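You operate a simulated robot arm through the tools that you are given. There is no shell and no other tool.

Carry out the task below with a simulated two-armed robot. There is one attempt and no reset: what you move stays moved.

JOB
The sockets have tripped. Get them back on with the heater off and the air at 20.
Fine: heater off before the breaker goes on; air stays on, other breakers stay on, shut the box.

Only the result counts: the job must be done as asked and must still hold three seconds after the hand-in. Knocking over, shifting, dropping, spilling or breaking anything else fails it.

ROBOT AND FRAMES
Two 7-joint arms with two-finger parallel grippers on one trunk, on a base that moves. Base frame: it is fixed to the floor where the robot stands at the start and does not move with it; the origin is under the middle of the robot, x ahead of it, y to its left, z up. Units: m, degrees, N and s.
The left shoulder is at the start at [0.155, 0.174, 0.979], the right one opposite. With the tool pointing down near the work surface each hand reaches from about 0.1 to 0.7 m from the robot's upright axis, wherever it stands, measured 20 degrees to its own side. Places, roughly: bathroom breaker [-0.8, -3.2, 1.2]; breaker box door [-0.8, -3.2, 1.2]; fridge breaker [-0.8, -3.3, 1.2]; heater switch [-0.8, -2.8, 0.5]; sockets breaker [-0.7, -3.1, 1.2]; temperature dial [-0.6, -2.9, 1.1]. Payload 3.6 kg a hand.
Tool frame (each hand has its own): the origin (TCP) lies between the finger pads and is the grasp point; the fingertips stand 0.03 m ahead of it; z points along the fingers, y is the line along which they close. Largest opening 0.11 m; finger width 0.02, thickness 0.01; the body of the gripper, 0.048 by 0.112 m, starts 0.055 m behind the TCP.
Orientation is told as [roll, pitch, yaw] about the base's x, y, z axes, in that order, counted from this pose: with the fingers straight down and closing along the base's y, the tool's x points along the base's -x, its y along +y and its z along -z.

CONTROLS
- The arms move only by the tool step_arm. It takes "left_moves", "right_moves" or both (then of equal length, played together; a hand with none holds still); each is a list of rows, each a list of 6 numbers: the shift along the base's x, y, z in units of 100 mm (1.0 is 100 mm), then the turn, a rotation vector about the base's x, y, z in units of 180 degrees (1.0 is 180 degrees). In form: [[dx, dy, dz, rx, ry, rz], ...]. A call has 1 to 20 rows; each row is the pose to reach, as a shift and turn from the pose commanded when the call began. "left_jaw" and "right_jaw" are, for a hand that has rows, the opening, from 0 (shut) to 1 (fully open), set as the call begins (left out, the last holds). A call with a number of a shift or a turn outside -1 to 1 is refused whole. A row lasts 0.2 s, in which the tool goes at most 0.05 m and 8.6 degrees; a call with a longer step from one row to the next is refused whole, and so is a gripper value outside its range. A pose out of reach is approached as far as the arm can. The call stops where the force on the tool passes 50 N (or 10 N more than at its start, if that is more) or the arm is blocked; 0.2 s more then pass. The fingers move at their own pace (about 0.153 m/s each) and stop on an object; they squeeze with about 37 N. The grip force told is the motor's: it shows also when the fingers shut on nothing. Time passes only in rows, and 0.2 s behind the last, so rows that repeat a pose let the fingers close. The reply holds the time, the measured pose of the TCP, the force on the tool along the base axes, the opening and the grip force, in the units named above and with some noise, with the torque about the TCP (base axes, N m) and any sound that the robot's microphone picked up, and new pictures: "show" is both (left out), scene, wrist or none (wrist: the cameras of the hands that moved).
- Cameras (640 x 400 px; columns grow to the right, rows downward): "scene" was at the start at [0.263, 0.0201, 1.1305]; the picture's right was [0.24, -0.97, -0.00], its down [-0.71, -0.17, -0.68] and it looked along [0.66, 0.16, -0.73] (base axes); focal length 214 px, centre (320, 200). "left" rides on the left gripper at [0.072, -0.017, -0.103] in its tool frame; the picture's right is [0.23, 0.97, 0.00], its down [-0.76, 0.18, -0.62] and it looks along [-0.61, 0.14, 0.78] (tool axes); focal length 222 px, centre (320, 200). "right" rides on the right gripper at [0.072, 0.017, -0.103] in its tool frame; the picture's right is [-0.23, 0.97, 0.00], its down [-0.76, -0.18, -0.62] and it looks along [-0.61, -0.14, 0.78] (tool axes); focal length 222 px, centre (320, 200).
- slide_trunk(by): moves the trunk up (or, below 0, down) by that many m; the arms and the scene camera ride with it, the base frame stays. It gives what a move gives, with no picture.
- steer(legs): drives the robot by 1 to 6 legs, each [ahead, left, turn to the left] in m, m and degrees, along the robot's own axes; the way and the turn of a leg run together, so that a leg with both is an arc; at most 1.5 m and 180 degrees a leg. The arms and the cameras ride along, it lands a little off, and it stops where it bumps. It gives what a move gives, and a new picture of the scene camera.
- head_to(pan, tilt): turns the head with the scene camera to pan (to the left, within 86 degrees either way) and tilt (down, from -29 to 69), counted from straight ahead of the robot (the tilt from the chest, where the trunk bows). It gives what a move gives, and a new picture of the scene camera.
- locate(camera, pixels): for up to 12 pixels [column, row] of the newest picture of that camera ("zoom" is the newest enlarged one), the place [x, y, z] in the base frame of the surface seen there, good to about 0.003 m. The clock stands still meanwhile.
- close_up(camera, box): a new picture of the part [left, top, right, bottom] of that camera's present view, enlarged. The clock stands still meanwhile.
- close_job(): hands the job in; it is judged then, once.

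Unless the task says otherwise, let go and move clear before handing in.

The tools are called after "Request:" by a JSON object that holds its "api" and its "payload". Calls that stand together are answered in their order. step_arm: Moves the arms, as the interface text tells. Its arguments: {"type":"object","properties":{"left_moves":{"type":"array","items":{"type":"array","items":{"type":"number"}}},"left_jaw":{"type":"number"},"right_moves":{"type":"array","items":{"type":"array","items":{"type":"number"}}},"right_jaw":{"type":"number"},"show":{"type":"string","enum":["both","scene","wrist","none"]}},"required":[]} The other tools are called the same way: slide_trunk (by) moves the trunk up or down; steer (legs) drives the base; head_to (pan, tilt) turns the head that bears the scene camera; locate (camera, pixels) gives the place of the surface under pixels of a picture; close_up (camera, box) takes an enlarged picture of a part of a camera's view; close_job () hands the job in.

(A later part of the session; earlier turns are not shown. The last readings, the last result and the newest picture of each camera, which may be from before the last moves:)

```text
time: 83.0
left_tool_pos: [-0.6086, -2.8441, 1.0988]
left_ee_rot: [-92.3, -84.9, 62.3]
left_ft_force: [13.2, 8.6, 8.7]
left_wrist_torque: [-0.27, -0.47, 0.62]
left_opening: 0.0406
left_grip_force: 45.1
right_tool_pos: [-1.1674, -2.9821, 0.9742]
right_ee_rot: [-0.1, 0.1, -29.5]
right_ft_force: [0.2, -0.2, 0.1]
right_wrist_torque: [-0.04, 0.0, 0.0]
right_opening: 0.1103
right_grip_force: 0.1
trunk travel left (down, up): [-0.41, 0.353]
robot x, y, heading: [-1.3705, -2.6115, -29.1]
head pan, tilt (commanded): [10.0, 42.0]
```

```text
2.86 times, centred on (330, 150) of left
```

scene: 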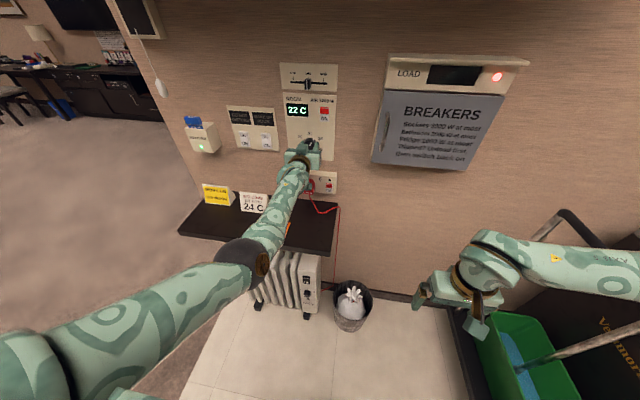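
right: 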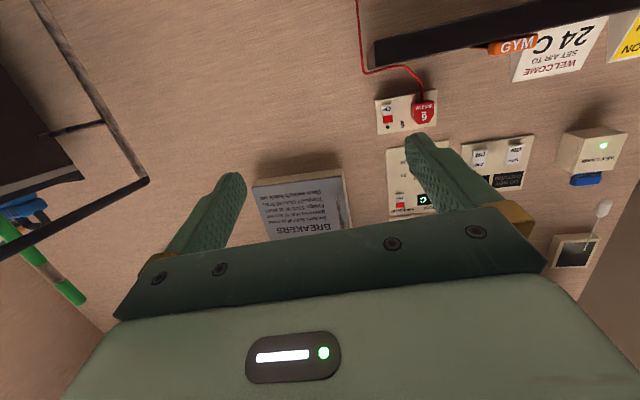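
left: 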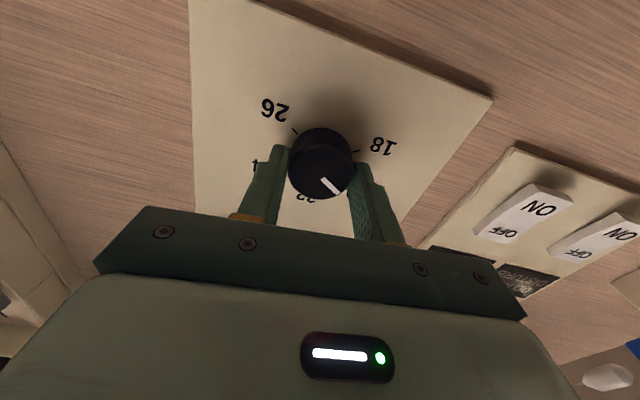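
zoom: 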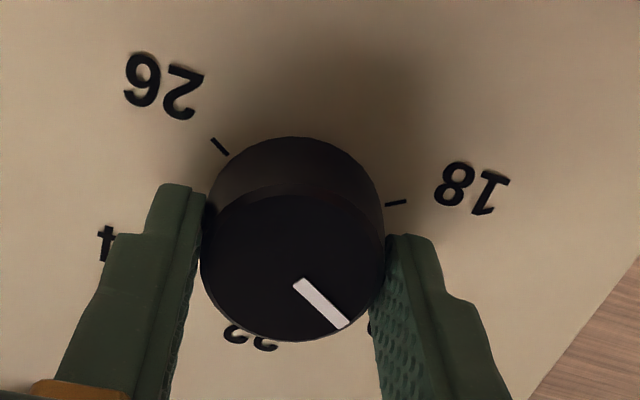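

The pointer now looks close to 20 but the fingers hide that mark. I'll open, back straight off and read the dial.

Request:
{"api": "step_arm", "payload": {"left_moves": [[0, 0, 0, 0, 0, 0], [0, 0, 0, 0, 0, 0], [-0.2, 0.11, 0, 0, 0, 0], [-0.5, 0.28, 0, 0, 0, 0], [-0.8, 0.44, 0, 0, 0, 0], [-0.8, 0.44, 0, 0, 0, 0]], "left_jaw": 0.65, "show": "both"}}

Request:
{"api": "close_up", "payload": {"camera": "left", "box": [260, 50, 400, 160]}}

Request:
{"api": "close_up", "payload": {"camera": "scene", "box": [275, 85, 345, 165]}}

```text
time: 84.4
left_tool_pos: [-0.69, -2.8013, 1.1003]
left_ee_rot: [-89.8, -85.3, 59.7]
left_ft_force: [0.4, 0.3, 0.0]
left_wrist_torque: [-0.01, -0.01, 0.03]
left_opening: 0.0715
left_grip_force: 0.0
right_tool_pos: [-1.1682, -2.9853, 0.973]
right_ee_rot: [0.0, 0.2, -29.6]
right_ft_force: [-0.3, 0.0, -1.0]
right_wrist_torque: [-0.04, 0.0, -0.02]
right_opening: 0.11
right_grip_force: 0.1
trunk travel left (down, up): [-0.41, 0.353]
robot x, y, heading: [-1.3719, -2.6078, -29.1]
head pan, tilt (commanded): [10.0, 42.0]
```

scene: 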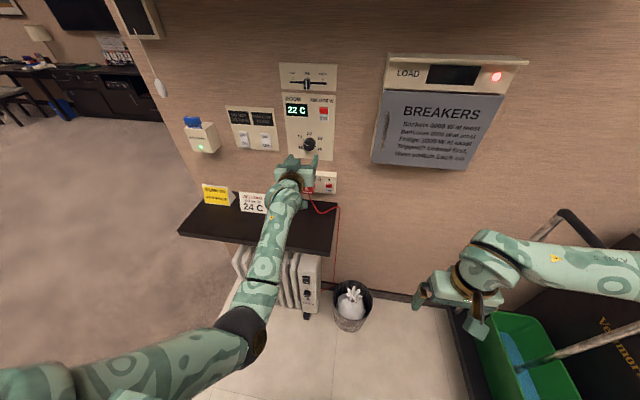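
left: 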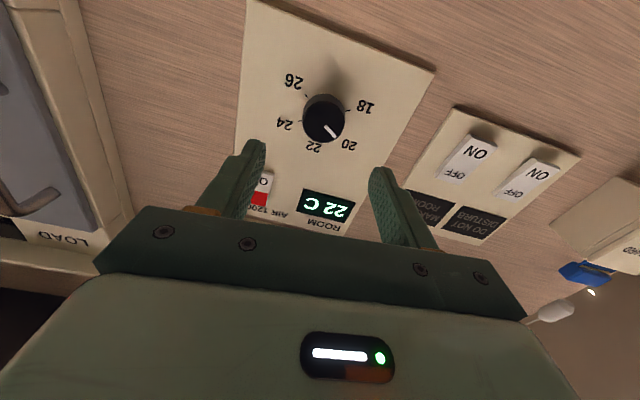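

```text
3.64 times, centred on (330, 105) of left
```

zoom: 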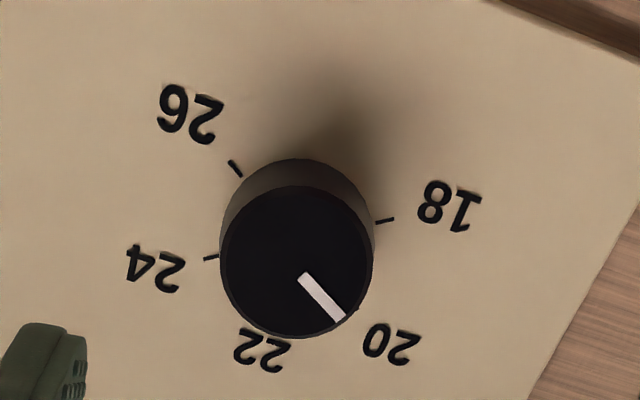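

```text
5.00 times, centred on (310, 125) of scene
```

zoom: 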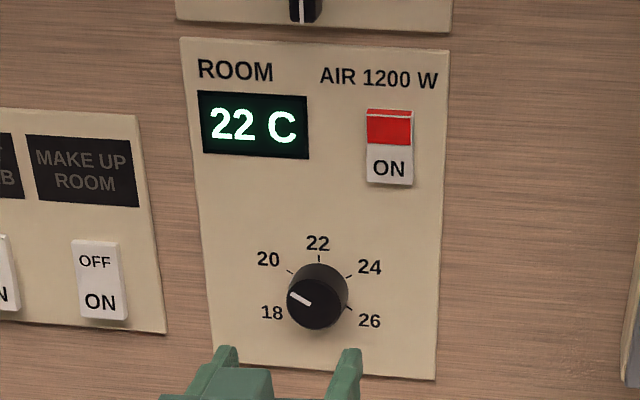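

The pointer now sits at the 20 mark (my geometric estimate is about -62°, against -60° for 20), and AIR still shows red/ON. Now I'll draw the left hand away and bring the right hand forward, to retry turning it toward the wall with this better trunk height.

Request:
{"api": "step_arm", "payload": {"left_moves": [[-0.18, 0.24, 0, 0, 0, 0], [-0.36, 0.48, 0, 0, 0, 0], [-0.54, 0.73, 0, 0, 0, 0], [-0.72, 0.97, 0, 0, 0, 0]], "right_moves": [[0.21, -0.24, 0.09, 0, 0, 0], [0.42, -0.49, 0.18, 0, 0, 0], [0.62, -0.73, 0.27, 0, 0, 0], [0.83, -0.976, 0.35, 0, 0, 0]], "show": "scene"}}

```text
time: 85.4
left_tool_pos: [-0.7615, -2.7041, 1.1]
left_ee_rot: [-90.8, -85.3, 60.7]
left_ft_force: [-0.5, -0.9, -0.2]
left_wrist_torque: [-0.03, 0.02, -0.01]
left_opening: 0.0714
left_grip_force: 0.0
right_tool_pos: [-1.0857, -3.0819, 1.0092]
right_ee_rot: [0.0, 0.1, -29.6]
right_ft_force: [0.4, -0.2, -0.2]
right_wrist_torque: [0.0, -0.02, 0.01]
right_opening: 0.11
right_grip_force: 0.0
trunk travel left (down, up): [-0.41, 0.353]
robot x, y, heading: [-1.3701, -2.6134, -29.7]
head pan, tilt (commanded): [10.0, 42.0]
```

scene: 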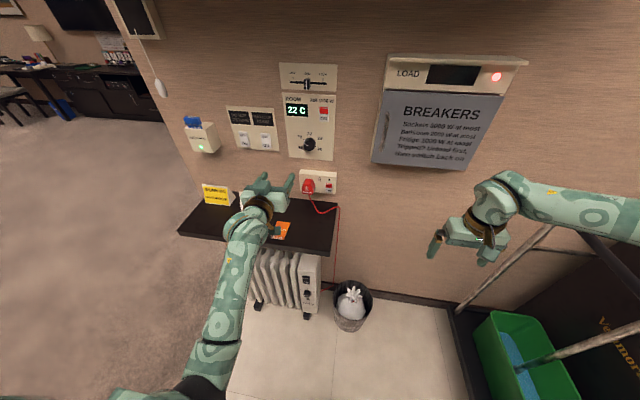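

I'll try turning the right hand toward the wall now in small stages, watching for any reach warning.

Request:
{"api": "step_arm", "payload": {"right_moves": [[0, 0, -0.1, -0.0202, -0.0364, 0], [0, 0, -0.2, -0.0404, -0.0729, 0], [0, 0, -0.3, -0.0606, -0.1093, 0], [0, 0, -0.4, -0.0808, -0.1458, 0], [0, 0, -0.5, -0.101, -0.1822, 0], [0, 0, -0.6, -0.1212, -0.2187, 0]], "show": "scene"}}

```text
time: 86.8
left_tool_pos: [-0.7623, -2.7055, 1.0996]
left_ee_rot: [-90.7, -85.2, 60.7]
left_ft_force: [0.0, 0.0, -0.2]
left_wrist_torque: [0.0, -0.01, 0.0]
left_opening: 0.0716
left_grip_force: 0.0
right_tool_pos: [-1.0856, -3.0808, 0.9617]
right_ee_rot: [0.5, -33.7, -29.7]
right_ft_force: [-0.4, 0.5, -0.8]
right_wrist_torque: [0.01, 0.02, 0.01]
right_opening: 0.11
right_grip_force: 0.0
right hand out of reach, approached as far as the arm can: row 5, 6
trunk travel left (down, up): [-0.41, 0.353]
robot x, y, heading: [-1.3739, -2.6119, -29.3]
head pan, tilt (commanded): [10.0, 42.0]
```

scene: 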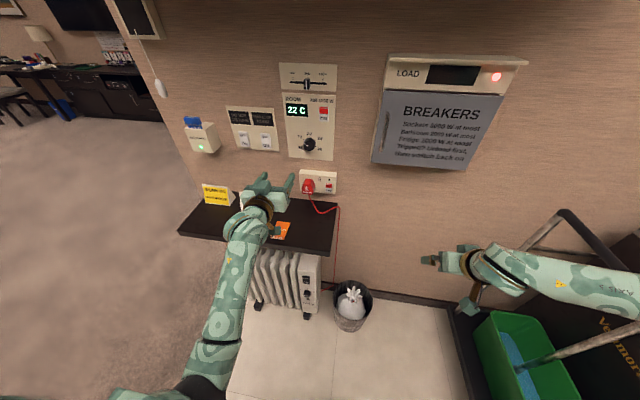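

The right wrist hits a joint limit at about 34°. Before choosing between the arms, I'll measure the trolley's frame (560,215) to see if I can shift the base right and use the left arm instead.

Request:
{"api": "locate", "payload": {"camera": "scene", "pixels": [[563, 212], [590, 235], [620, 260], [535, 240], [510, 320], [540, 365], [560, 370], [385, 125], [382, 160], [470, 165], [490, 100], [625, 300]]}}

Request:
{"api": "close_up", "payload": {"camera": "scene", "box": [360, 40, 540, 180]}}

```text
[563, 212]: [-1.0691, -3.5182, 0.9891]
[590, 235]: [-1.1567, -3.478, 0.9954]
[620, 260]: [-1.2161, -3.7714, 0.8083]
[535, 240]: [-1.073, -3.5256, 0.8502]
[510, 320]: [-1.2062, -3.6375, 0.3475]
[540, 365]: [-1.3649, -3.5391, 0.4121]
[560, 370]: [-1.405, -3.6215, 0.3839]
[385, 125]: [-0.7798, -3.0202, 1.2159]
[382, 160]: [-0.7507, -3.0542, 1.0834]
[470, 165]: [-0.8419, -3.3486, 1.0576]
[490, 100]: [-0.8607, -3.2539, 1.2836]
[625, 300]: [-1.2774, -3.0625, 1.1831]
```

```text
2.86 times, centred on (450, 110) of scene
```

zoom: 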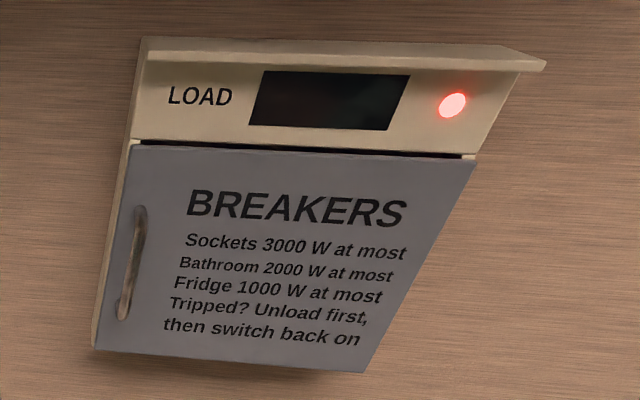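

The trolley tops out at z≈1.0 and starts at s≈1.12, so shifting the base ~0.2 m right is safe with the right arm above it. I'll tuck the right hand back upright first.

Request:
{"api": "step_arm", "payload": {"right_moves": [[-0.13, 0.17, 0.13, 0.0151, 0.0273, 0], [-0.25, 0.33, 0.27, 0.0303, 0.0546, 0], [-0.38, 0.5, 0.4, 0.0454, 0.0819, 0], [-0.51, 0.66, 0.53, 0.0605, 0.1091, 0], [-0.64, 0.83, 0.67, 0.0757, 0.1364, 0], [-0.76, 0.99, 0.8, 0.0908, 0.1637, 0], [-0.76, 0.99, 0.8, 0.0908, 0.1637, 0]], "show": "scene"}}

```text
time: 88.4
left_tool_pos: [-0.7623, -2.7049, 1.0991]
left_ee_rot: [-90.6, -85.3, 60.4]
left_ft_force: [0.5, -0.3, -0.6]
left_wrist_torque: [0.0, 0.0, 0.02]
left_opening: 0.0715
left_grip_force: 0.1
right_tool_pos: [-1.1611, -2.9834, 1.0431]
right_ee_rot: [0.1, 0.1, -29.6]
right_ft_force: [0.0, 0.5, 0.6]
right_wrist_torque: [0.02, -0.02, -0.01]
right_opening: 0.1098
right_grip_force: 0.0
trunk travel left (down, up): [-0.41, 0.353]
robot x, y, heading: [-1.3709, -2.6136, -29.3]
head pan, tilt (commanded): [10.0, 42.0]
```

scene: 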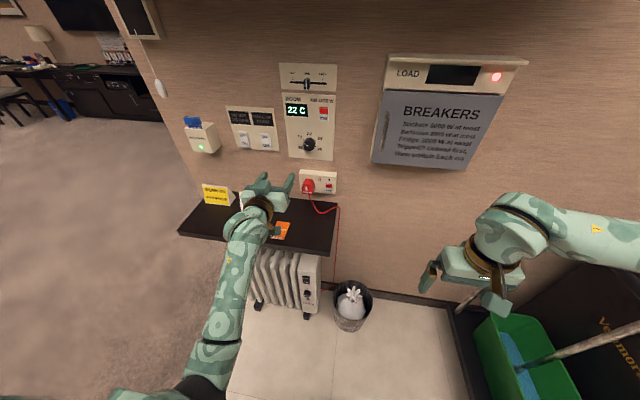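

The right arm is tucked and clear. Before shifting the base I'll measure the door corners and handle from the last close-up geometry.

Request:
{"api": "close_up", "payload": {"camera": "scene", "box": [360, 40, 540, 180]}}

Request:
{"api": "locate", "payload": {"camera": "zoom", "pixels": [[130, 155], [100, 340], [470, 165], [365, 360], [138, 215], [133, 260], [122, 310], [300, 170], [450, 105], [143, 140], [250, 330], [540, 65]]}}

```text
2.86 times, centred on (450, 110) of scene
```

zoom: 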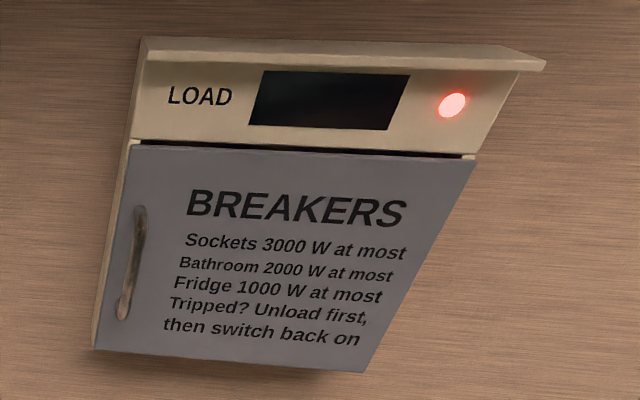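

```text
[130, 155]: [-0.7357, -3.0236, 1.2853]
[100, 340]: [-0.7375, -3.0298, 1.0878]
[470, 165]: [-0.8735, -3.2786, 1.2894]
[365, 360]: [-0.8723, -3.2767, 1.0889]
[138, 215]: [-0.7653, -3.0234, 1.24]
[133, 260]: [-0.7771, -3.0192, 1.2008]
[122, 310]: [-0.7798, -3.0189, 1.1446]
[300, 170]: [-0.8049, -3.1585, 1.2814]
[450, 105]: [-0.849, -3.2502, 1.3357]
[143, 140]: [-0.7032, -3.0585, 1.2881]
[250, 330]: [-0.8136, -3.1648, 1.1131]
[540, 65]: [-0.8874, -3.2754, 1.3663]
```

Door spans s 0.537–0.825, z 1.083–1.292, handle bar at s≈0.551, n≈0.10, z 1.13–1.25. I'll shift the base 0.2 m right and 0.05 m back so the left arm faces the handle.

Request:
{"api": "steer", "payload": {"legs": [[-0.05, -0.2, 0]]}}

Request:
{"api": "head_to", "payload": {"pan": 0, "tilt": 35}}

```text
time: 90.0
left_tool_pos: [-0.9042, -2.8516, 1.0985]
left_ee_rot: [-90.8, -85.4, 60.9]
left_ft_force: [-0.5, -0.5, 0.0]
left_wrist_torque: [-0.01, 0.0, 0.06]
left_opening: 0.0715
left_grip_force: 0.1
right_tool_pos: [-1.3009, -3.132, 1.0434]
right_ee_rot: [0.2, 0.0, -29.5]
right_ft_force: [0.1, -1.3, 1.1]
right_wrist_torque: [0.05, -0.04, -0.03]
right_opening: 0.1099
right_grip_force: 0.1
trunk travel left (down, up): [-0.41, 0.353]
robot x, y, heading: [-1.5132, -2.7614, -29.3]
head pan, tilt (commanded): [10.0, 42.0]
```

scene: 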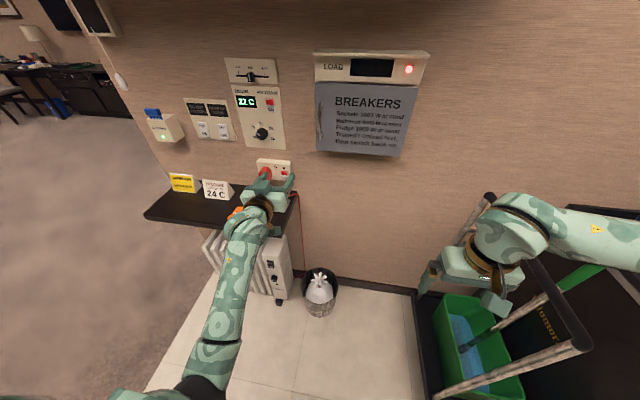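

```text
time: 90.7
left_tool_pos: [-0.9019, -2.8505, 1.0984]
left_ee_rot: [-90.6, -85.3, 60.8]
left_ft_force: [-0.5, -0.1, 0.0]
left_wrist_torque: [-0.02, -0.04, -0.01]
left_opening: 0.0715
left_grip_force: 0.1
right_tool_pos: [-1.2997, -3.1306, 1.0437]
right_ee_rot: [0.0, 0.1, -29.5]
right_ft_force: [-0.7, 0.3, -0.4]
right_wrist_torque: [-0.04, -0.02, -0.02]
right_opening: 0.1101
right_grip_force: 0.1
trunk travel left (down, up): [-0.41, 0.353]
robot x, y, heading: [-1.5101, -2.7591, -29.1]
head pan, tilt (commanded): [0.0, 35.0]
```

scene: 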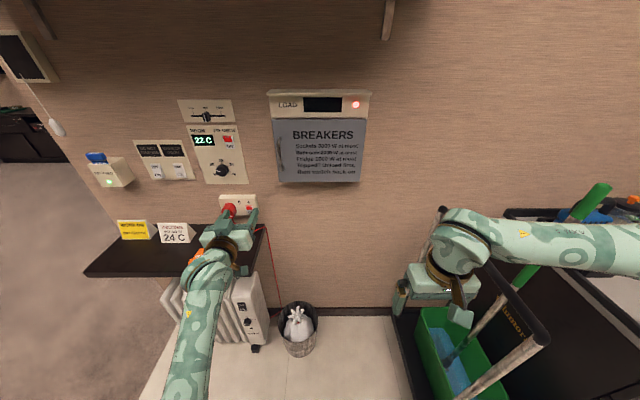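

The base landed well (robot s≈0.68, n≈0.87). I'll check the dial reading from this better view and then move to the handle.

Request:
{"api": "close_up", "payload": {"camera": "scene", "box": [180, 125, 260, 195]}}

Request:
{"api": "close_up", "payload": {"camera": "scene", "box": [255, 80, 385, 200]}}

Request:
{"api": "locate", "payload": {"camera": "zoom", "pixels": [[140, 250], [140, 275], [140, 310], [110, 190], [110, 340], [350, 340], [360, 190]]}}

```text
5.71 times, centred on (220, 160) of scene
```

zoom: 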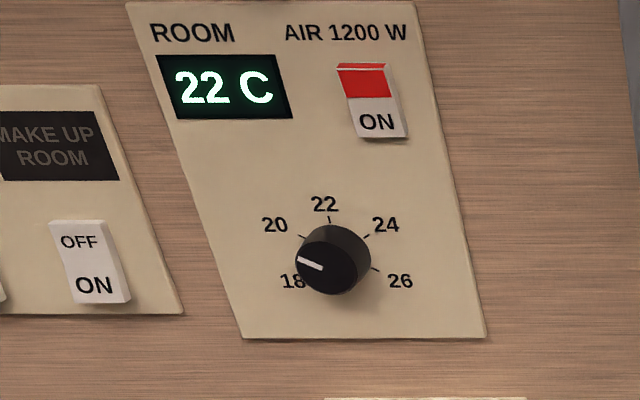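

```text
3.33 times, centred on (320, 140) of scene
```

zoom: 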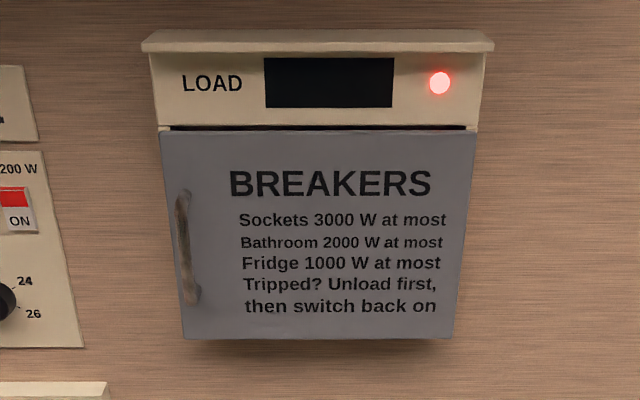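

```text
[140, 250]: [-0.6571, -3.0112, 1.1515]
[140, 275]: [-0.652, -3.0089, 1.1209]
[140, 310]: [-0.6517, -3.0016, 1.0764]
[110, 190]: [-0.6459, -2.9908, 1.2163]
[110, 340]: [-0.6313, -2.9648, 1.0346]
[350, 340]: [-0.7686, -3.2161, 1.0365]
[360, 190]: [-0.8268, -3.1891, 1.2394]
```

The dial pointer appears right at 20; I'll take one tighter view to judge it more exactly.

Request:
{"api": "close_up", "payload": {"camera": "scene", "box": [206, 155, 238, 180]}}

```text
16.00 times, centred on (222, 168) of scene
```

zoom: 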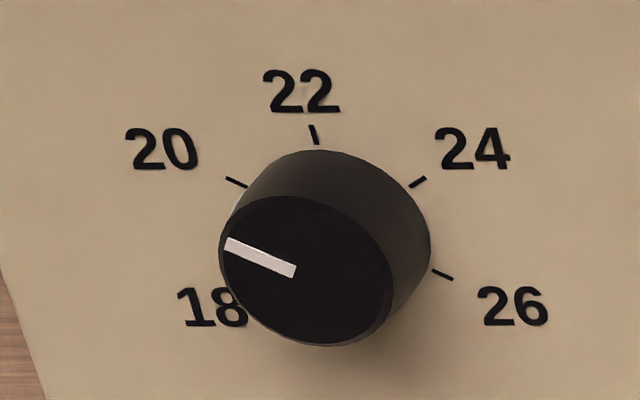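

In the tight view the pointer (slope 0.42) is parallel to the 20 tick (slope 0.45): about 19.9, good. Now I'll bring the left hand in front of the door handle.

Request:
{"api": "step_arm", "payload": {"left_moves": [[-0.02, -0.24, 0.23, 0.0055, -0.003, 0], [-0.04, -0.48, 0.46, 0.011, -0.006, 0], [-0.06, -0.72, 0.69, 0.0164, -0.0091, 0], [-0.077, -0.964, 0.92, 0.0219, -0.0121, 0], [-0.077, -0.964, 0.92, 0.0219, -0.0121, 0]], "show": "both"}}

```text
time: 92.1
left_tool_pos: [-0.8882, -2.9175, 1.1839]
left_ee_rot: [92.5, -84.1, -119.9]
left_ft_force: [0.5, -0.1, 0.4]
left_wrist_torque: [-0.02, -0.02, 0.02]
left_opening: 0.0715
left_grip_force: 0.0
right_tool_pos: [-1.301, -3.13, 1.0433]
right_ee_rot: [0.0, 0.0, -29.4]
right_ft_force: [0.6, 0.8, -0.7]
right_wrist_torque: [-0.01, -0.01, -0.02]
right_opening: 0.1099
right_grip_force: 0.1
trunk travel left (down, up): [-0.41, 0.353]
robot x, y, heading: [-1.5121, -2.757, -29.0]
head pan, tilt (commanded): [0.0, 35.0]
stopped in row 5 (left hand): the arm was blocked; the commanded pose is now the measured one
```

scene: 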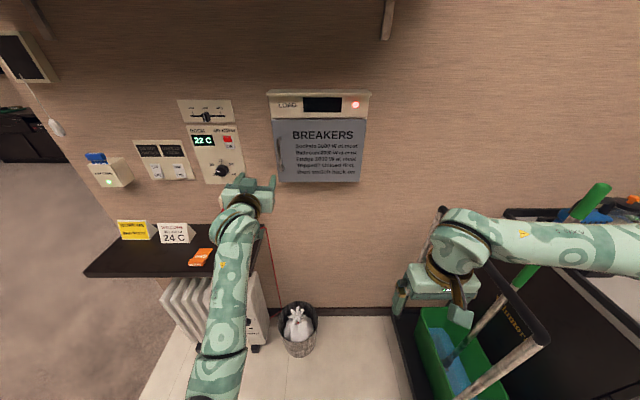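
left: 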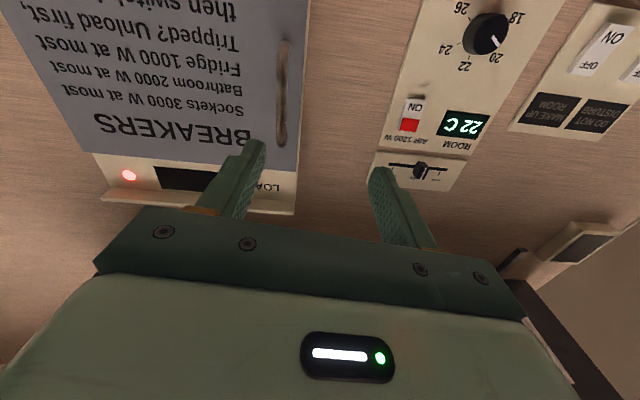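

The move stopped a little short (s=0.515 instead of 0.551) because the arm was blocked, with no force at the hand. I'll look down to see what the elbow is touching.

Request:
{"api": "head_to", "payload": {"pan": 20, "tilt": 69}}

```text
time: 93.1
left_tool_pos: [-0.8885, -2.9175, 1.1843]
left_ee_rot: [91.9, -84.1, -119.4]
left_ft_force: [1.4, -0.3, 0.1]
left_wrist_torque: [-0.03, -0.01, 0.0]
left_opening: 0.0713
left_grip_force: 0.1
right_tool_pos: [-1.3011, -3.1313, 1.044]
right_ee_rot: [0.0, 0.1, -29.4]
right_ft_force: [0.5, 0.1, 0.1]
right_wrist_torque: [-0.02, -0.01, -0.03]
right_opening: 0.1099
right_grip_force: 0.1
trunk travel left (down, up): [-0.41, 0.353]
robot x, y, heading: [-1.5142, -2.7582, -29.6]
head pan, tilt (commanded): [20.0, 68.8]
```

scene: 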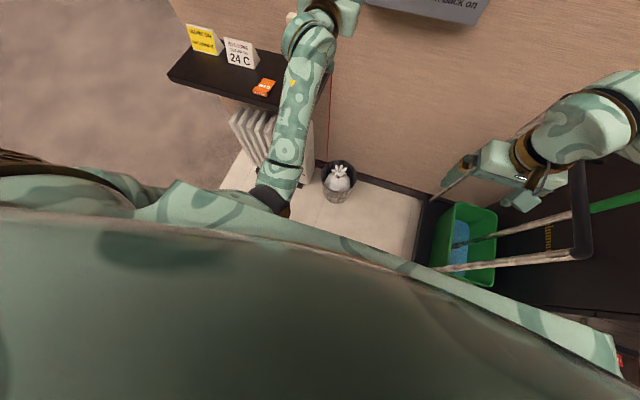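

The left elbow (black joint at (270,200)) is pressed against the chest, so this arm can't work further right from here. I'll free it by moving the left hand left, then return the base left so the right arm can take the handle with a tilted hand.

Request:
{"api": "step_arm", "payload": {"left_moves": [[0.05, 0.24, -0.12, 0, 0, 0], [0.1, 0.48, -0.25, 0, 0, 0], [0.15, 0.72, -0.37, 0, 0, 0], [0.2, 0.96, -0.5, 0, 0, 0], [0.2, 0.96, -0.5, 0, 0, 0]], "show": "none"}}

Request:
{"api": "steer", "payload": {"legs": [[0.02, 0.18, 0]]}}

Request:
{"api": "head_to", "payload": {"pan": -10, "tilt": 40}}

```text
time: 94.3
left_tool_pos: [-0.8692, -2.8238, 1.136]
left_ee_rot: [91.4, -84.5, -118.9]
left_ft_force: [0.0, 0.0, -0.2]
left_wrist_torque: [0.01, 0.01, -0.02]
left_opening: 0.0717
left_grip_force: 0.0
right_tool_pos: [-1.2996, -3.132, 1.043]
right_ee_rot: [0.1, 0.0, -29.4]
right_ft_force: [0.3, -0.7, 0.4]
right_wrist_torque: [-0.02, 0.0, 0.01]
right_opening: 0.1098
right_grip_force: 0.1
trunk travel left (down, up): [-0.41, 0.353]
robot x, y, heading: [-1.5166, -2.7607, -29.2]
head pan, tilt (commanded): [20.0, 68.8]
```

```text
time: 95.8
left_tool_pos: [-0.7639, -2.6773, 1.1347]
left_ee_rot: [91.5, -84.3, -118.9]
left_ft_force: [1.4, 0.4, 0.7]
left_wrist_torque: [-0.01, -0.02, 0.0]
left_opening: 0.0716
left_grip_force: 0.0
right_tool_pos: [-1.1962, -2.9851, 1.0439]
right_ee_rot: [0.0, 0.0, -29.5]
right_ft_force: [0.5, 0.3, 0.3]
right_wrist_torque: [-0.02, 0.05, 0.01]
right_opening: 0.1102
right_grip_force: 0.1
trunk travel left (down, up): [-0.41, 0.353]
robot x, y, heading: [-1.4064, -2.6104, -29.4]
head pan, tilt (commanded): [20.0, 68.8]
```

scene: 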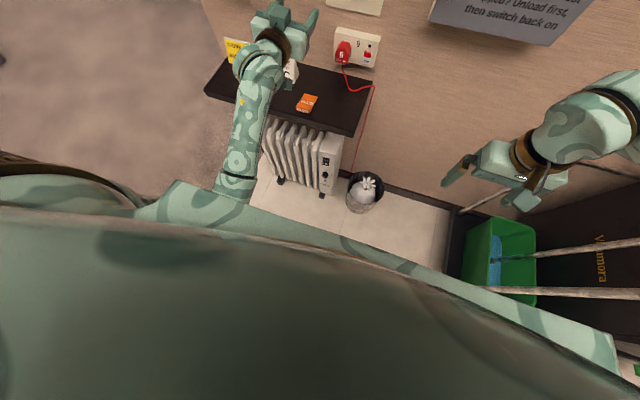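

```text
time: 96.8
left_tool_pos: [-0.765, -2.6783, 1.1347]
left_ee_rot: [91.4, -84.4, -119.1]
left_ft_force: [0.5, -0.3, 0.3]
left_wrist_torque: [0.01, 0.02, 0.01]
left_opening: 0.0717
left_grip_force: 0.0
right_tool_pos: [-1.1959, -2.9853, 1.043]
right_ee_rot: [-0.1, 0.0, -29.4]
right_ft_force: [-0.6, 0.4, -0.1]
right_wrist_torque: [0.04, -0.02, 0.0]
right_opening: 0.11
right_grip_force: 0.0
trunk travel left (down, up): [-0.41, 0.353]
robot x, y, heading: [-1.407, -2.6152, -29.3]
head pan, tilt (commanded): [-10.0, 40.0]
```

scene: 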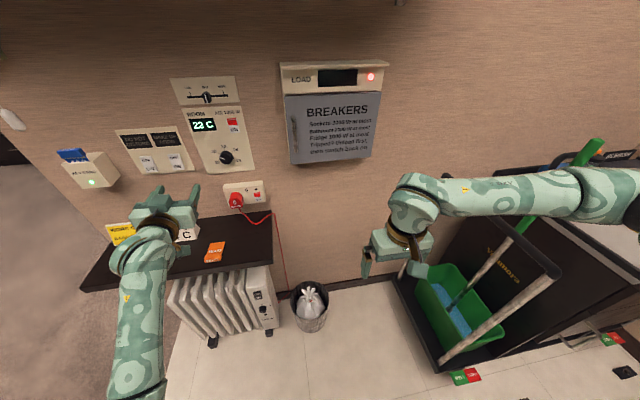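

The room display may have changed and the base is back at s≈0.50. Now I'll extend the right hand forward and up toward the box, still pointing down, in stages.

Request:
{"api": "step_arm", "payload": {"right_moves": [[0.24, -0.03, 0.12, 0, 0, 0], [0.48, -0.06, 0.25, 0, 0, 0], [0.72, -0.1, 0.37, 0, 0, 0], [0.957, -0.13, 0.5, 0, 0, 0]], "show": "none"}}

Request:
{"api": "step_arm", "payload": {"right_moves": [[0.24, -0.03, 0.12, 0, 0, 0], [0.48, -0.06, 0.25, 0, 0, 0], [0.72, -0.1, 0.37, 0, 0, 0], [0.957, -0.13, 0.5, 0, 0, 0]], "show": "both"}}

Request:
{"api": "close_up", "payload": {"camera": "scene", "box": [170, 70, 260, 180]}}

```text
time: 97.8
left_tool_pos: [-0.7639, -2.678, 1.1351]
left_ee_rot: [91.2, -84.4, -118.8]
left_ft_force: [0.0, -0.4, 0.4]
left_wrist_torque: [-0.04, 0.03, 0.0]
left_opening: 0.0716
left_grip_force: 0.1
right_tool_pos: [-1.0991, -2.9983, 1.094]
right_ee_rot: [0.1, 0.1, -29.6]
right_ft_force: [-0.6, -1.0, -0.4]
right_wrist_torque: [0.01, -0.01, 0.03]
right_opening: 0.11
right_grip_force: 0.1
trunk travel left (down, up): [-0.41, 0.353]
robot x, y, heading: [-1.4037, -2.6154, -29.3]
head pan, tilt (commanded): [-10.0, 40.0]
```

```text
time: 98.8
left_tool_pos: [-0.7654, -2.6771, 1.1351]
left_ee_rot: [91.2, -84.3, -118.7]
left_ft_force: [-0.5, 0.4, 0.5]
left_wrist_torque: [0.02, 0.0, 0.02]
left_opening: 0.0714
left_grip_force: 0.1
right_tool_pos: [-1.0025, -3.0116, 1.1432]
right_ee_rot: [-0.1, 0.1, -29.5]
right_ft_force: [0.2, -0.1, -0.2]
right_wrist_torque: [0.02, -0.01, -0.02]
right_opening: 0.1101
right_grip_force: 0.0
trunk travel left (down, up): [-0.41, 0.353]
robot x, y, heading: [-1.4061, -2.6139, -29.2]
head pan, tilt (commanded): [-10.0, 40.0]
```

scene: 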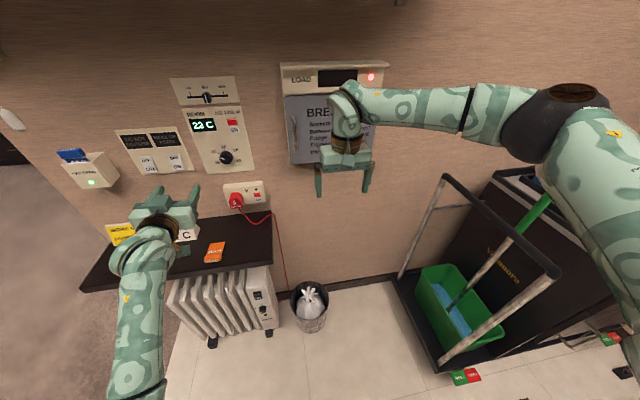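
right: 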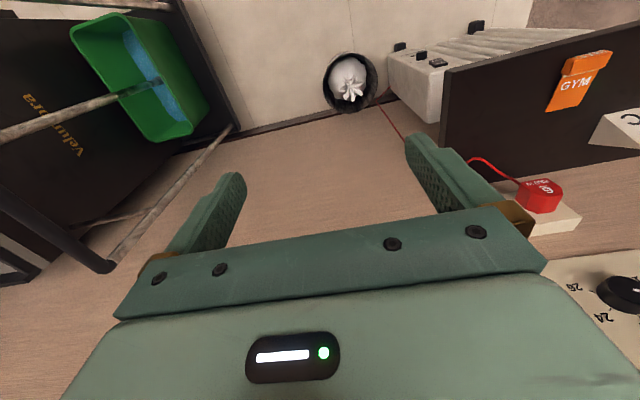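

```text
3.64 times, centred on (215, 125) of scene
```

zoom: 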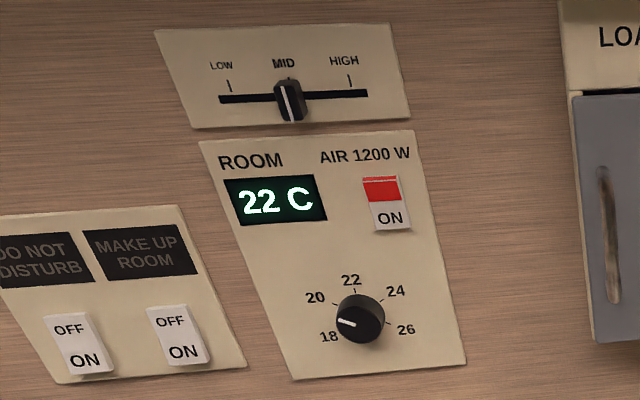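

The right arm's forearm lies across the box at door height, which would foul the swing, so the left arm is still better provided I work with it extended and the base further right. I'll check the trolley's pole (598,150) before committing, and retract the right hand.

Request:
{"api": "locate", "payload": {"camera": "scene", "pixels": [[540, 205], [548, 198], [500, 250], [445, 180], [555, 270], [480, 345], [570, 95], [530, 125], [610, 200], [590, 130], [460, 110], [350, 100]]}}

Request:
{"api": "step_arm", "payload": {"right_moves": [[-0.24, 0.03, -0.12, 0, 0, 0], [-0.48, 0.06, -0.25, 0, 0, 0], [-0.72, 0.1, -0.37, 0, 0, 0], [-0.957, 0.13, -0.5, 0, 0, 0]], "show": "none"}}

Request:
{"api": "step_arm", "payload": {"right_moves": [[-0.24, 0.03, -0.1, 0, 0, 0], [-0.48, 0.06, -0.2, 0, 0, 0], [-0.72, 0.1, -0.3, 0, 0, 0], [-0.957, 0.13, -0.4, 0, 0, 0]], "show": "scene"}}

```text
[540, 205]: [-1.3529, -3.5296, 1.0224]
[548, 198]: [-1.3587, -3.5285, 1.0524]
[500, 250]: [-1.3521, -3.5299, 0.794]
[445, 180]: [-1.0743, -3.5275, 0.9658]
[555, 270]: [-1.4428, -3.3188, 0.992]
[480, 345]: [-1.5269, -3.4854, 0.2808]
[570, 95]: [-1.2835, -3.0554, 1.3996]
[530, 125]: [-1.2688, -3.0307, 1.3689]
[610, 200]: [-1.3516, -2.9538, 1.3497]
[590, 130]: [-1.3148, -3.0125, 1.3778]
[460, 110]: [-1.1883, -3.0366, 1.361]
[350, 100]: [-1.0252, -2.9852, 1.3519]
```

```text
time: 99.8
left_tool_pos: [-0.7653, -2.6784, 1.1357]
left_ee_rot: [91.7, -84.4, -119.4]
left_ft_force: [0.3, 0.3, -0.1]
left_wrist_torque: [0.02, 0.01, 0.0]
left_opening: 0.0716
left_grip_force: 0.0
right_tool_pos: [-1.0993, -2.9975, 1.0924]
right_ee_rot: [0.2, 0.0, -29.4]
right_ft_force: [0.3, 0.1, 0.5]
right_wrist_torque: [0.02, 0.01, -0.02]
right_opening: 0.11
right_grip_force: 0.0
trunk travel left (down, up): [-0.41, 0.353]
robot x, y, heading: [-1.4066, -2.6185, -29.6]
head pan, tilt (commanded): [-10.0, 40.0]
```

```text
time: 100.8
left_tool_pos: [-0.7644, -2.6794, 1.1353]
left_ee_rot: [91.8, -84.4, -119.3]
left_ft_force: [0.3, -0.5, 0.0]
left_wrist_torque: [0.03, 0.0, 0.04]
left_opening: 0.0716
left_grip_force: 0.0
right_tool_pos: [-1.1961, -2.9852, 1.0531]
right_ee_rot: [0.1, 0.0, -29.6]
right_ft_force: [-0.8, -0.4, -0.1]
right_wrist_torque: [-0.01, 0.0, 0.01]
right_opening: 0.1102
right_grip_force: 0.0
trunk travel left (down, up): [-0.41, 0.353]
robot x, y, heading: [-1.408, -2.6165, -29.2]
head pan, tilt (commanded): [-10.0, 40.0]
```

scene: 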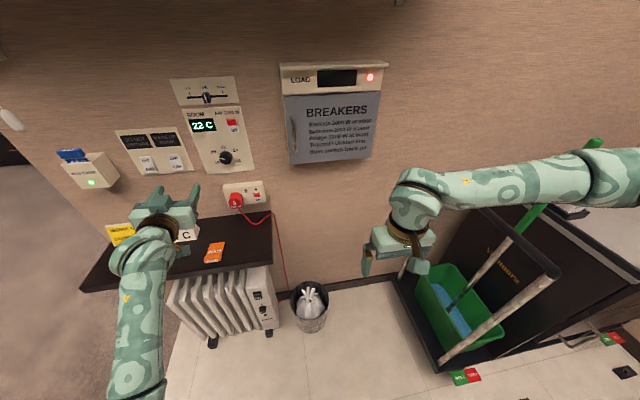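

The pole and trolley stay clear of where the right elbow will go. I'll shift the base 0.25 m right, 0.03 m back, so the handle lies slightly left of the left shoulder.

Request:
{"api": "steer", "payload": {"legs": [[-0.03, -0.25, 0]]}}

Request:
{"api": "head_to", "payload": {"pan": 15, "tilt": 38}}

```text
time: 102.6
left_tool_pos: [-0.9136, -2.8848, 1.1361]
left_ee_rot: [91.6, -84.3, -119.3]
left_ft_force: [-0.2, 0.1, -0.4]
left_wrist_torque: [0.0, -0.02, 0.04]
left_opening: 0.0716
left_grip_force: 0.0
right_tool_pos: [-1.3463, -3.1919, 1.0513]
right_ee_rot: [0.1, 0.0, -29.7]
right_ft_force: [1.0, 0.2, -0.6]
right_wrist_torque: [0.01, -0.01, 0.03]
right_opening: 0.1098
right_grip_force: 0.1
trunk travel left (down, up): [-0.41, 0.353]
robot x, y, heading: [-1.5557, -2.821, -29.8]
head pan, tilt (commanded): [-10.0, 40.0]
```

scene: 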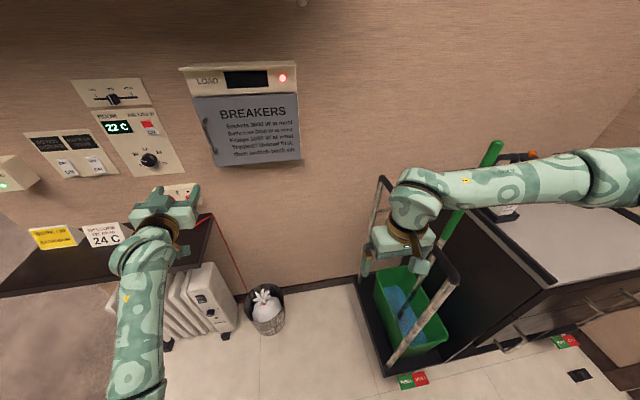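

```text
time: 103.5
left_tool_pos: [-0.9142, -2.8841, 1.1344]
left_ee_rot: [91.5, -84.4, -119.1]
left_ft_force: [-0.5, 0.2, 0.8]
left_wrist_torque: [-0.01, 0.0, -0.03]
left_opening: 0.0711
left_grip_force: 0.0
right_tool_pos: [-1.3454, -3.191, 1.0526]
right_ee_rot: [0.0, -0.1, -29.6]
right_ft_force: [-0.3, 0.3, 0.4]
right_wrist_torque: [0.01, -0.02, 0.0]
right_opening: 0.1101
right_grip_force: 0.1
trunk travel left (down, up): [-0.41, 0.353]
robot x, y, heading: [-1.5545, -2.8169, -29.3]
head pan, tilt (commanded): [15.0, 38.0]
```

scene: 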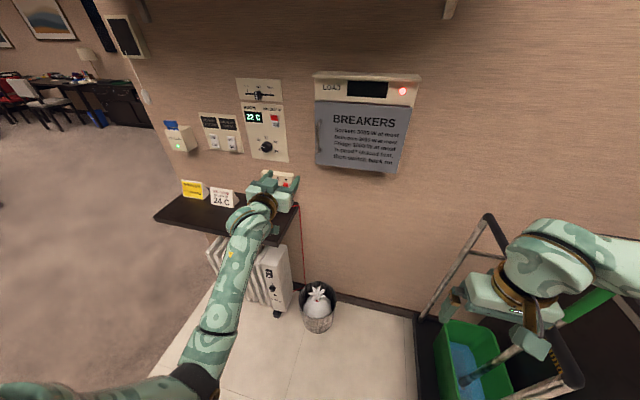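

Base is at s=0.75, n=0.88; the left hand is at s=0.50. I'll extend the arm forward first (to keep the elbow off the chest), then across and up to the handle.

Request:
{"api": "step_arm", "payload": {"left_moves": [[0.39, -0.22, 0.1, -0.005, 0.003, 0], [0.787, -0.436, 0.2, -0.01, 0.006, 0], [0.856, -0.703, 0.33, -0.016, 0.009, 0], [0.759, -0.878, 0.45, -0.022, 0.012, 0], [0.699, -0.986, 0.5, -0.0272, 0.0151, 0], [0.699, -0.986, 0.5, -0.0272, 0.0151, 0]], "show": "both"}}

```text
time: 104.9
left_tool_pos: [-0.8454, -2.9821, 1.1848]
left_ee_rot: [-151.5, -90.0, 123.9]
left_ft_force: [0.0, -0.3, -0.6]
left_wrist_torque: [0.02, -0.02, -0.02]
left_opening: 0.0719
left_grip_force: 0.1
right_tool_pos: [-1.3455, -3.1909, 1.0526]
right_ee_rot: [0.0, -0.1, -29.7]
right_ft_force: [-0.3, 0.2, -0.3]
right_wrist_torque: [0.01, 0.0, 0.01]
right_opening: 0.11
right_grip_force: 0.0
trunk travel left (down, up): [-0.41, 0.353]
robot x, y, heading: [-1.5596, -2.8207, -29.6]
head pan, tilt (commanded): [15.0, 38.0]
```

scene: 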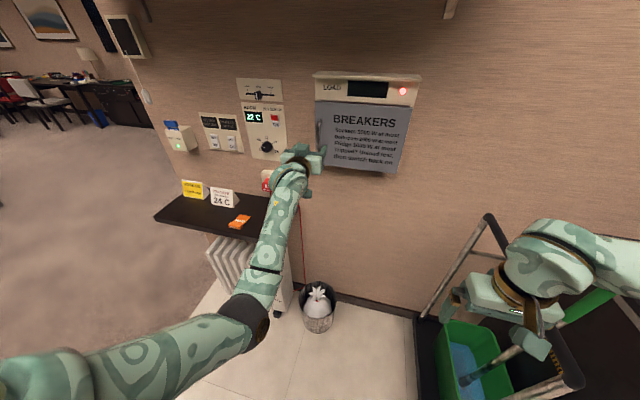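
left: 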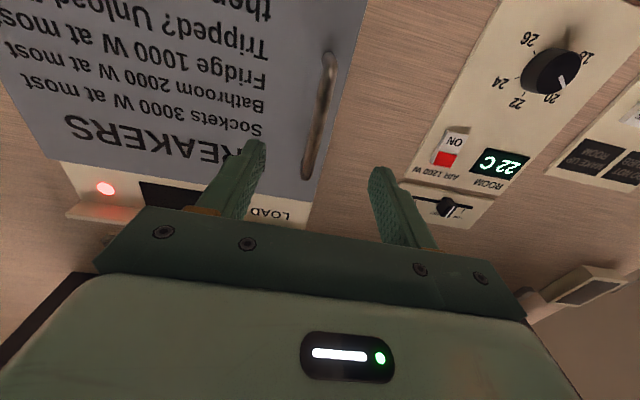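

The arm is extended with the elbow out to the left, and the handle (320,115 in the wrist view) lies between the fingers. I'll verify the bar's place before advancing.

Request:
{"api": "locate", "payload": {"camera": "left", "pixels": [[329, 70], [322, 100], [316, 130], [308, 165], [300, 120], [345, 120], [250, 60]]}}

```text
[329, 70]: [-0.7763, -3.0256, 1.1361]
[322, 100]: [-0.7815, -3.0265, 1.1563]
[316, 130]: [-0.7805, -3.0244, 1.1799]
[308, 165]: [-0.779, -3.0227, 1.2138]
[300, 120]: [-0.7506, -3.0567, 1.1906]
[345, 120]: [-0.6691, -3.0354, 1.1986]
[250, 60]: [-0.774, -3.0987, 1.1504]
```

The bar's front is at s≈0.555, n≈0.104. I'll advance 81 mm (4 mm right) and close on it.

Request:
{"api": "step_arm", "payload": {"left_moves": [[0.23, -0.14, 0, 0, 0, 0], [0.46, -0.29, 0, 0, 0, 0], [0.6, -0.37, 0, 0, 0, 0], [0.689, -0.428, 0, 0, 0, 0], [0.689, -0.428, 0, 0, 0, 0]], "show": "wrist"}}

Request:
{"api": "step_arm", "payload": {"left_moves": [[0, 0, 0, 0, 0, 0], [0, 0, 0, 0, 0, 0], [0, 0, 0, 0, 0, 0]], "left_jaw": 0, "show": "both"}}

```text
time: 106.1
left_tool_pos: [-0.7751, -3.0248, 1.1859]
left_ee_rot: [141.8, -90.0, -169.3]
left_ft_force: [-0.1, 0.2, -0.9]
left_wrist_torque: [-0.01, 0.04, 0.02]
left_opening: 0.0717
left_grip_force: 0.0
right_tool_pos: [-1.3458, -3.1918, 1.0531]
right_ee_rot: [0.1, 0.0, -29.6]
right_ft_force: [0.1, 0.6, 0.1]
right_wrist_torque: [-0.04, 0.0, -0.02]
right_opening: 0.11
right_grip_force: 0.2
trunk travel left (down, up): [-0.41, 0.353]
robot x, y, heading: [-1.5586, -2.8208, -29.6]
head pan, tilt (commanded): [15.0, 38.0]
```

left: 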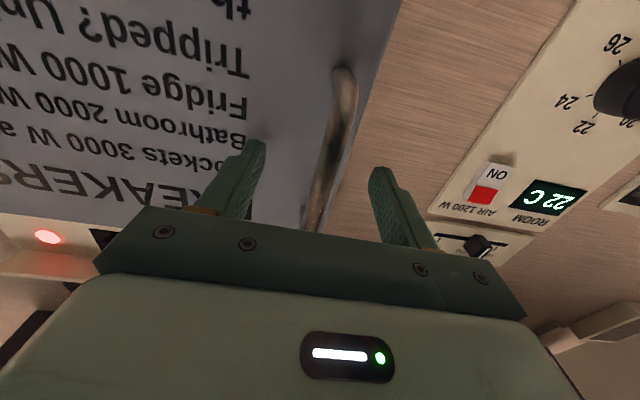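

```text
time: 106.9
left_tool_pos: [-0.7752, -3.0219, 1.1852]
left_ee_rot: [144.5, -90.0, -172.2]
left_ft_force: [1.2, 3.0, 0.2]
left_wrist_torque: [0.07, 0.11, 0.06]
left_opening: 0.0116
left_grip_force: 44.4
right_tool_pos: [-1.3453, -3.1921, 1.0526]
right_ee_rot: [-0.1, 0.0, -29.5]
right_ft_force: [0.3, 0.7, 0.2]
right_wrist_torque: [-0.01, -0.01, 0.01]
right_opening: 0.1097
right_grip_force: 0.1
trunk travel left (down, up): [-0.41, 0.353]
robot x, y, heading: [-1.5548, -2.8149, -29.6]
head pan, tilt (commanded): [15.0, 38.0]
```

scene: 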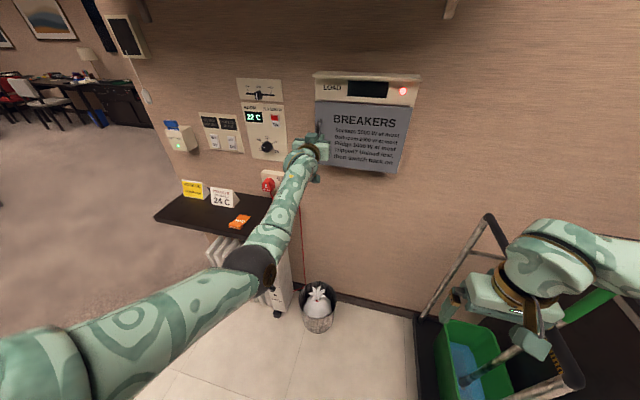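
left: 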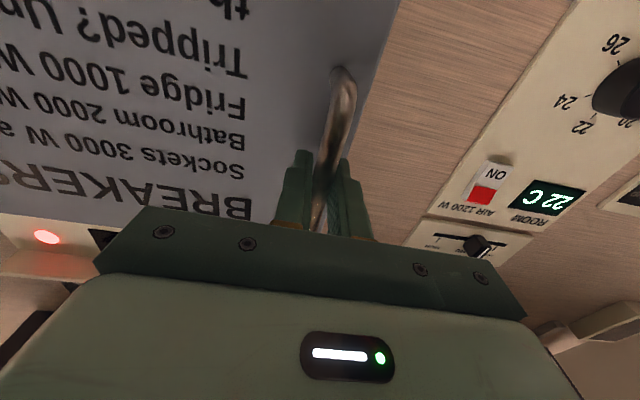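

The grip on the bar is solid (11.6 mm, 44 N). I'll pull the door along its hinge arc to about 15°, yawing the hand slightly.

Request:
{"api": "step_arm", "payload": {"left_moves": [[-0.113, 0.041, 0, 0, 0, 0.0069], [-0.228, 0.077, 0, 0, 0, 0.0139], [-0.344, 0.107, 0, 0, 0, 0.0208], [-0.461, 0.133, 0, 0, 0, 0.0278], [-0.58, 0.153, 0, 0, 0, 0.0347], [-0.7, 0.169, 0, 0, 0, 0.0417], [-0.7, 0.169, 0, 0, 0, 0.0417]], "show": "both"}}

```text
time: 108.5
left_tool_pos: [-0.8455, -3.0097, 1.1862]
left_ee_rot: [173.5, -89.9, 166.3]
left_ft_force: [1.2, 3.1, 3.9]
left_wrist_torque: [-0.24, -0.4, 0.05]
left_opening: 0.0115
left_grip_force: 45.3
right_tool_pos: [-1.3455, -3.1911, 1.0522]
right_ee_rot: [0.0, 0.1, -29.7]
right_ft_force: [0.2, -0.4, 0.1]
right_wrist_torque: [0.04, 0.01, -0.01]
right_opening: 0.1101
right_grip_force: 0.0
trunk travel left (down, up): [-0.41, 0.353]
robot x, y, heading: [-1.5636, -2.8197, -29.3]
head pan, tilt (commanded): [15.0, 38.0]
```

scene: 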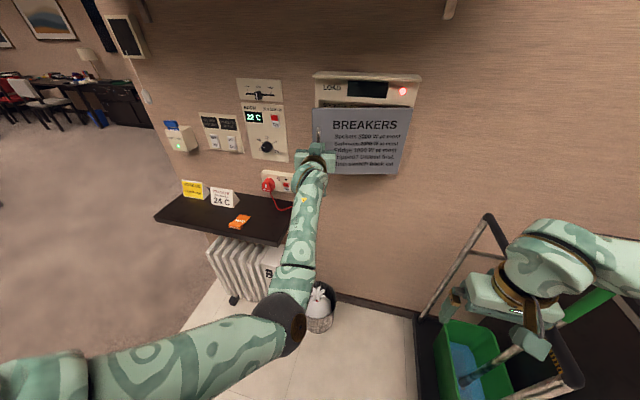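
left: 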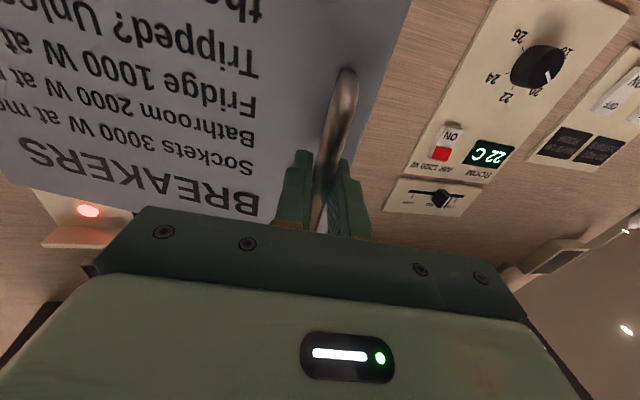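

The door is open about 15° with tiny forces. I'll continue along the arc to about 28°.

Request:
{"api": "step_arm", "payload": {"left_moves": [[-0.12, 0.008, 0, 0, 0, 0.0069], [-0.24, 0.014, 0, 0, 0, 0.0139], [-0.36, 0.013, 0, 0, 0, 0.0208], [-0.481, 0.008, 0, 0, 0, 0.0278], [-0.6, -0.005, 0, 0, 0, 0.0347], [-0.6, -0.005, 0, 0, 0, 0.0347]], "show": "both"}}

```text
time: 109.1
left_tool_pos: [-0.8553, -3.0091, 1.1907]
left_ee_rot: [98.1, -89.3, -115.0]
left_ft_force: [-1.6, -23.4, -33.2]
left_wrist_torque: [-0.65, 0.4, -0.16]
left_opening: 0.0118
left_grip_force: 44.9
right_tool_pos: [-1.3464, -3.1978, 1.0508]
right_ee_rot: [0.3, 0.3, -30.0]
right_ft_force: [-0.7, 0.2, 0.0]
right_wrist_torque: [0.01, -0.02, 0.0]
right_opening: 0.1102
right_grip_force: 0.1
trunk travel left (down, up): [-0.41, 0.353]
robot x, y, heading: [-1.5586, -2.8229, -29.9]
head pan, tilt (commanded): [15.0, 38.0]
stopped in row 3 (left hand): the force on the tool passed its limit at 56 N (the readings are from after the stop); the commanded pose is now the measured one
```

scene: 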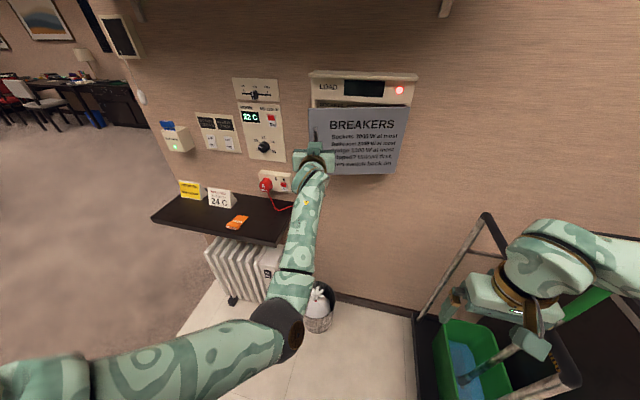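
left: 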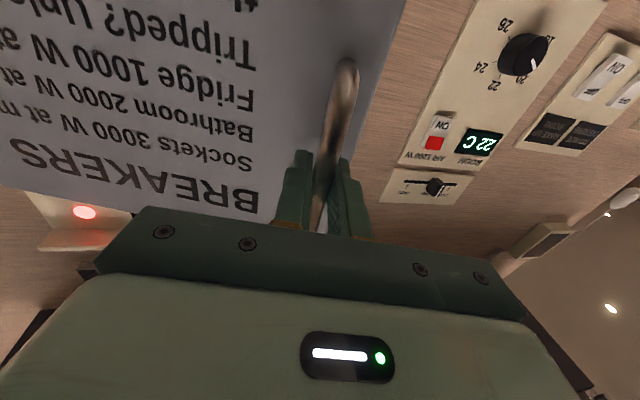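

The force limit tripped at about 17° as the elbow again met the chest. I'll keep the grip and let the base do the pulling: a short drive back and right along the door's arc.

Request:
{"api": "steer", "payload": {"legs": [[-0.045, -0.025, 0]]}}

```text
time: 110.1
left_tool_pos: [-0.8982, -3.0087, 1.194]
left_ee_rot: [112.0, -89.2, -130.5]
left_ft_force: [-1.6, -6.3, -10.6]
left_wrist_torque: [-0.45, 1.37, -0.2]
left_opening: 0.0116
left_grip_force: 44.6
right_tool_pos: [-1.3959, -3.1877, 1.0528]
right_ee_rot: [0.0, 0.0, -31.2]
right_ft_force: [0.4, -0.1, -0.3]
right_wrist_torque: [0.0, -0.04, 0.0]
right_opening: 0.1101
right_grip_force: 0.0
trunk travel left (down, up): [-0.41, 0.353]
robot x, y, heading: [-1.6011, -2.8126, -30.8]
head pan, tilt (commanded): [15.0, 38.0]
stopped in leg 1: the force on the tool passed its limit at 63 N (the readings are from after the stop); the commanded pose is now the measured one
```

scene: 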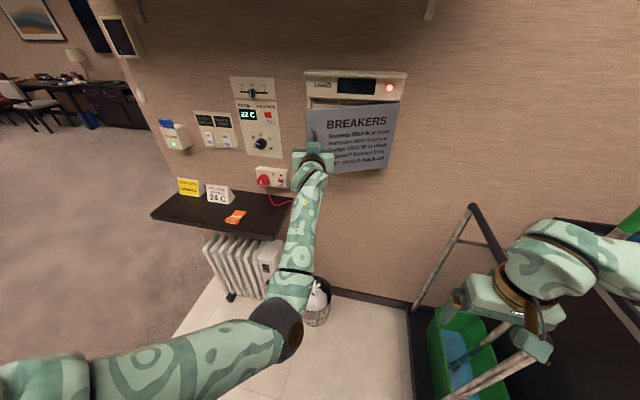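

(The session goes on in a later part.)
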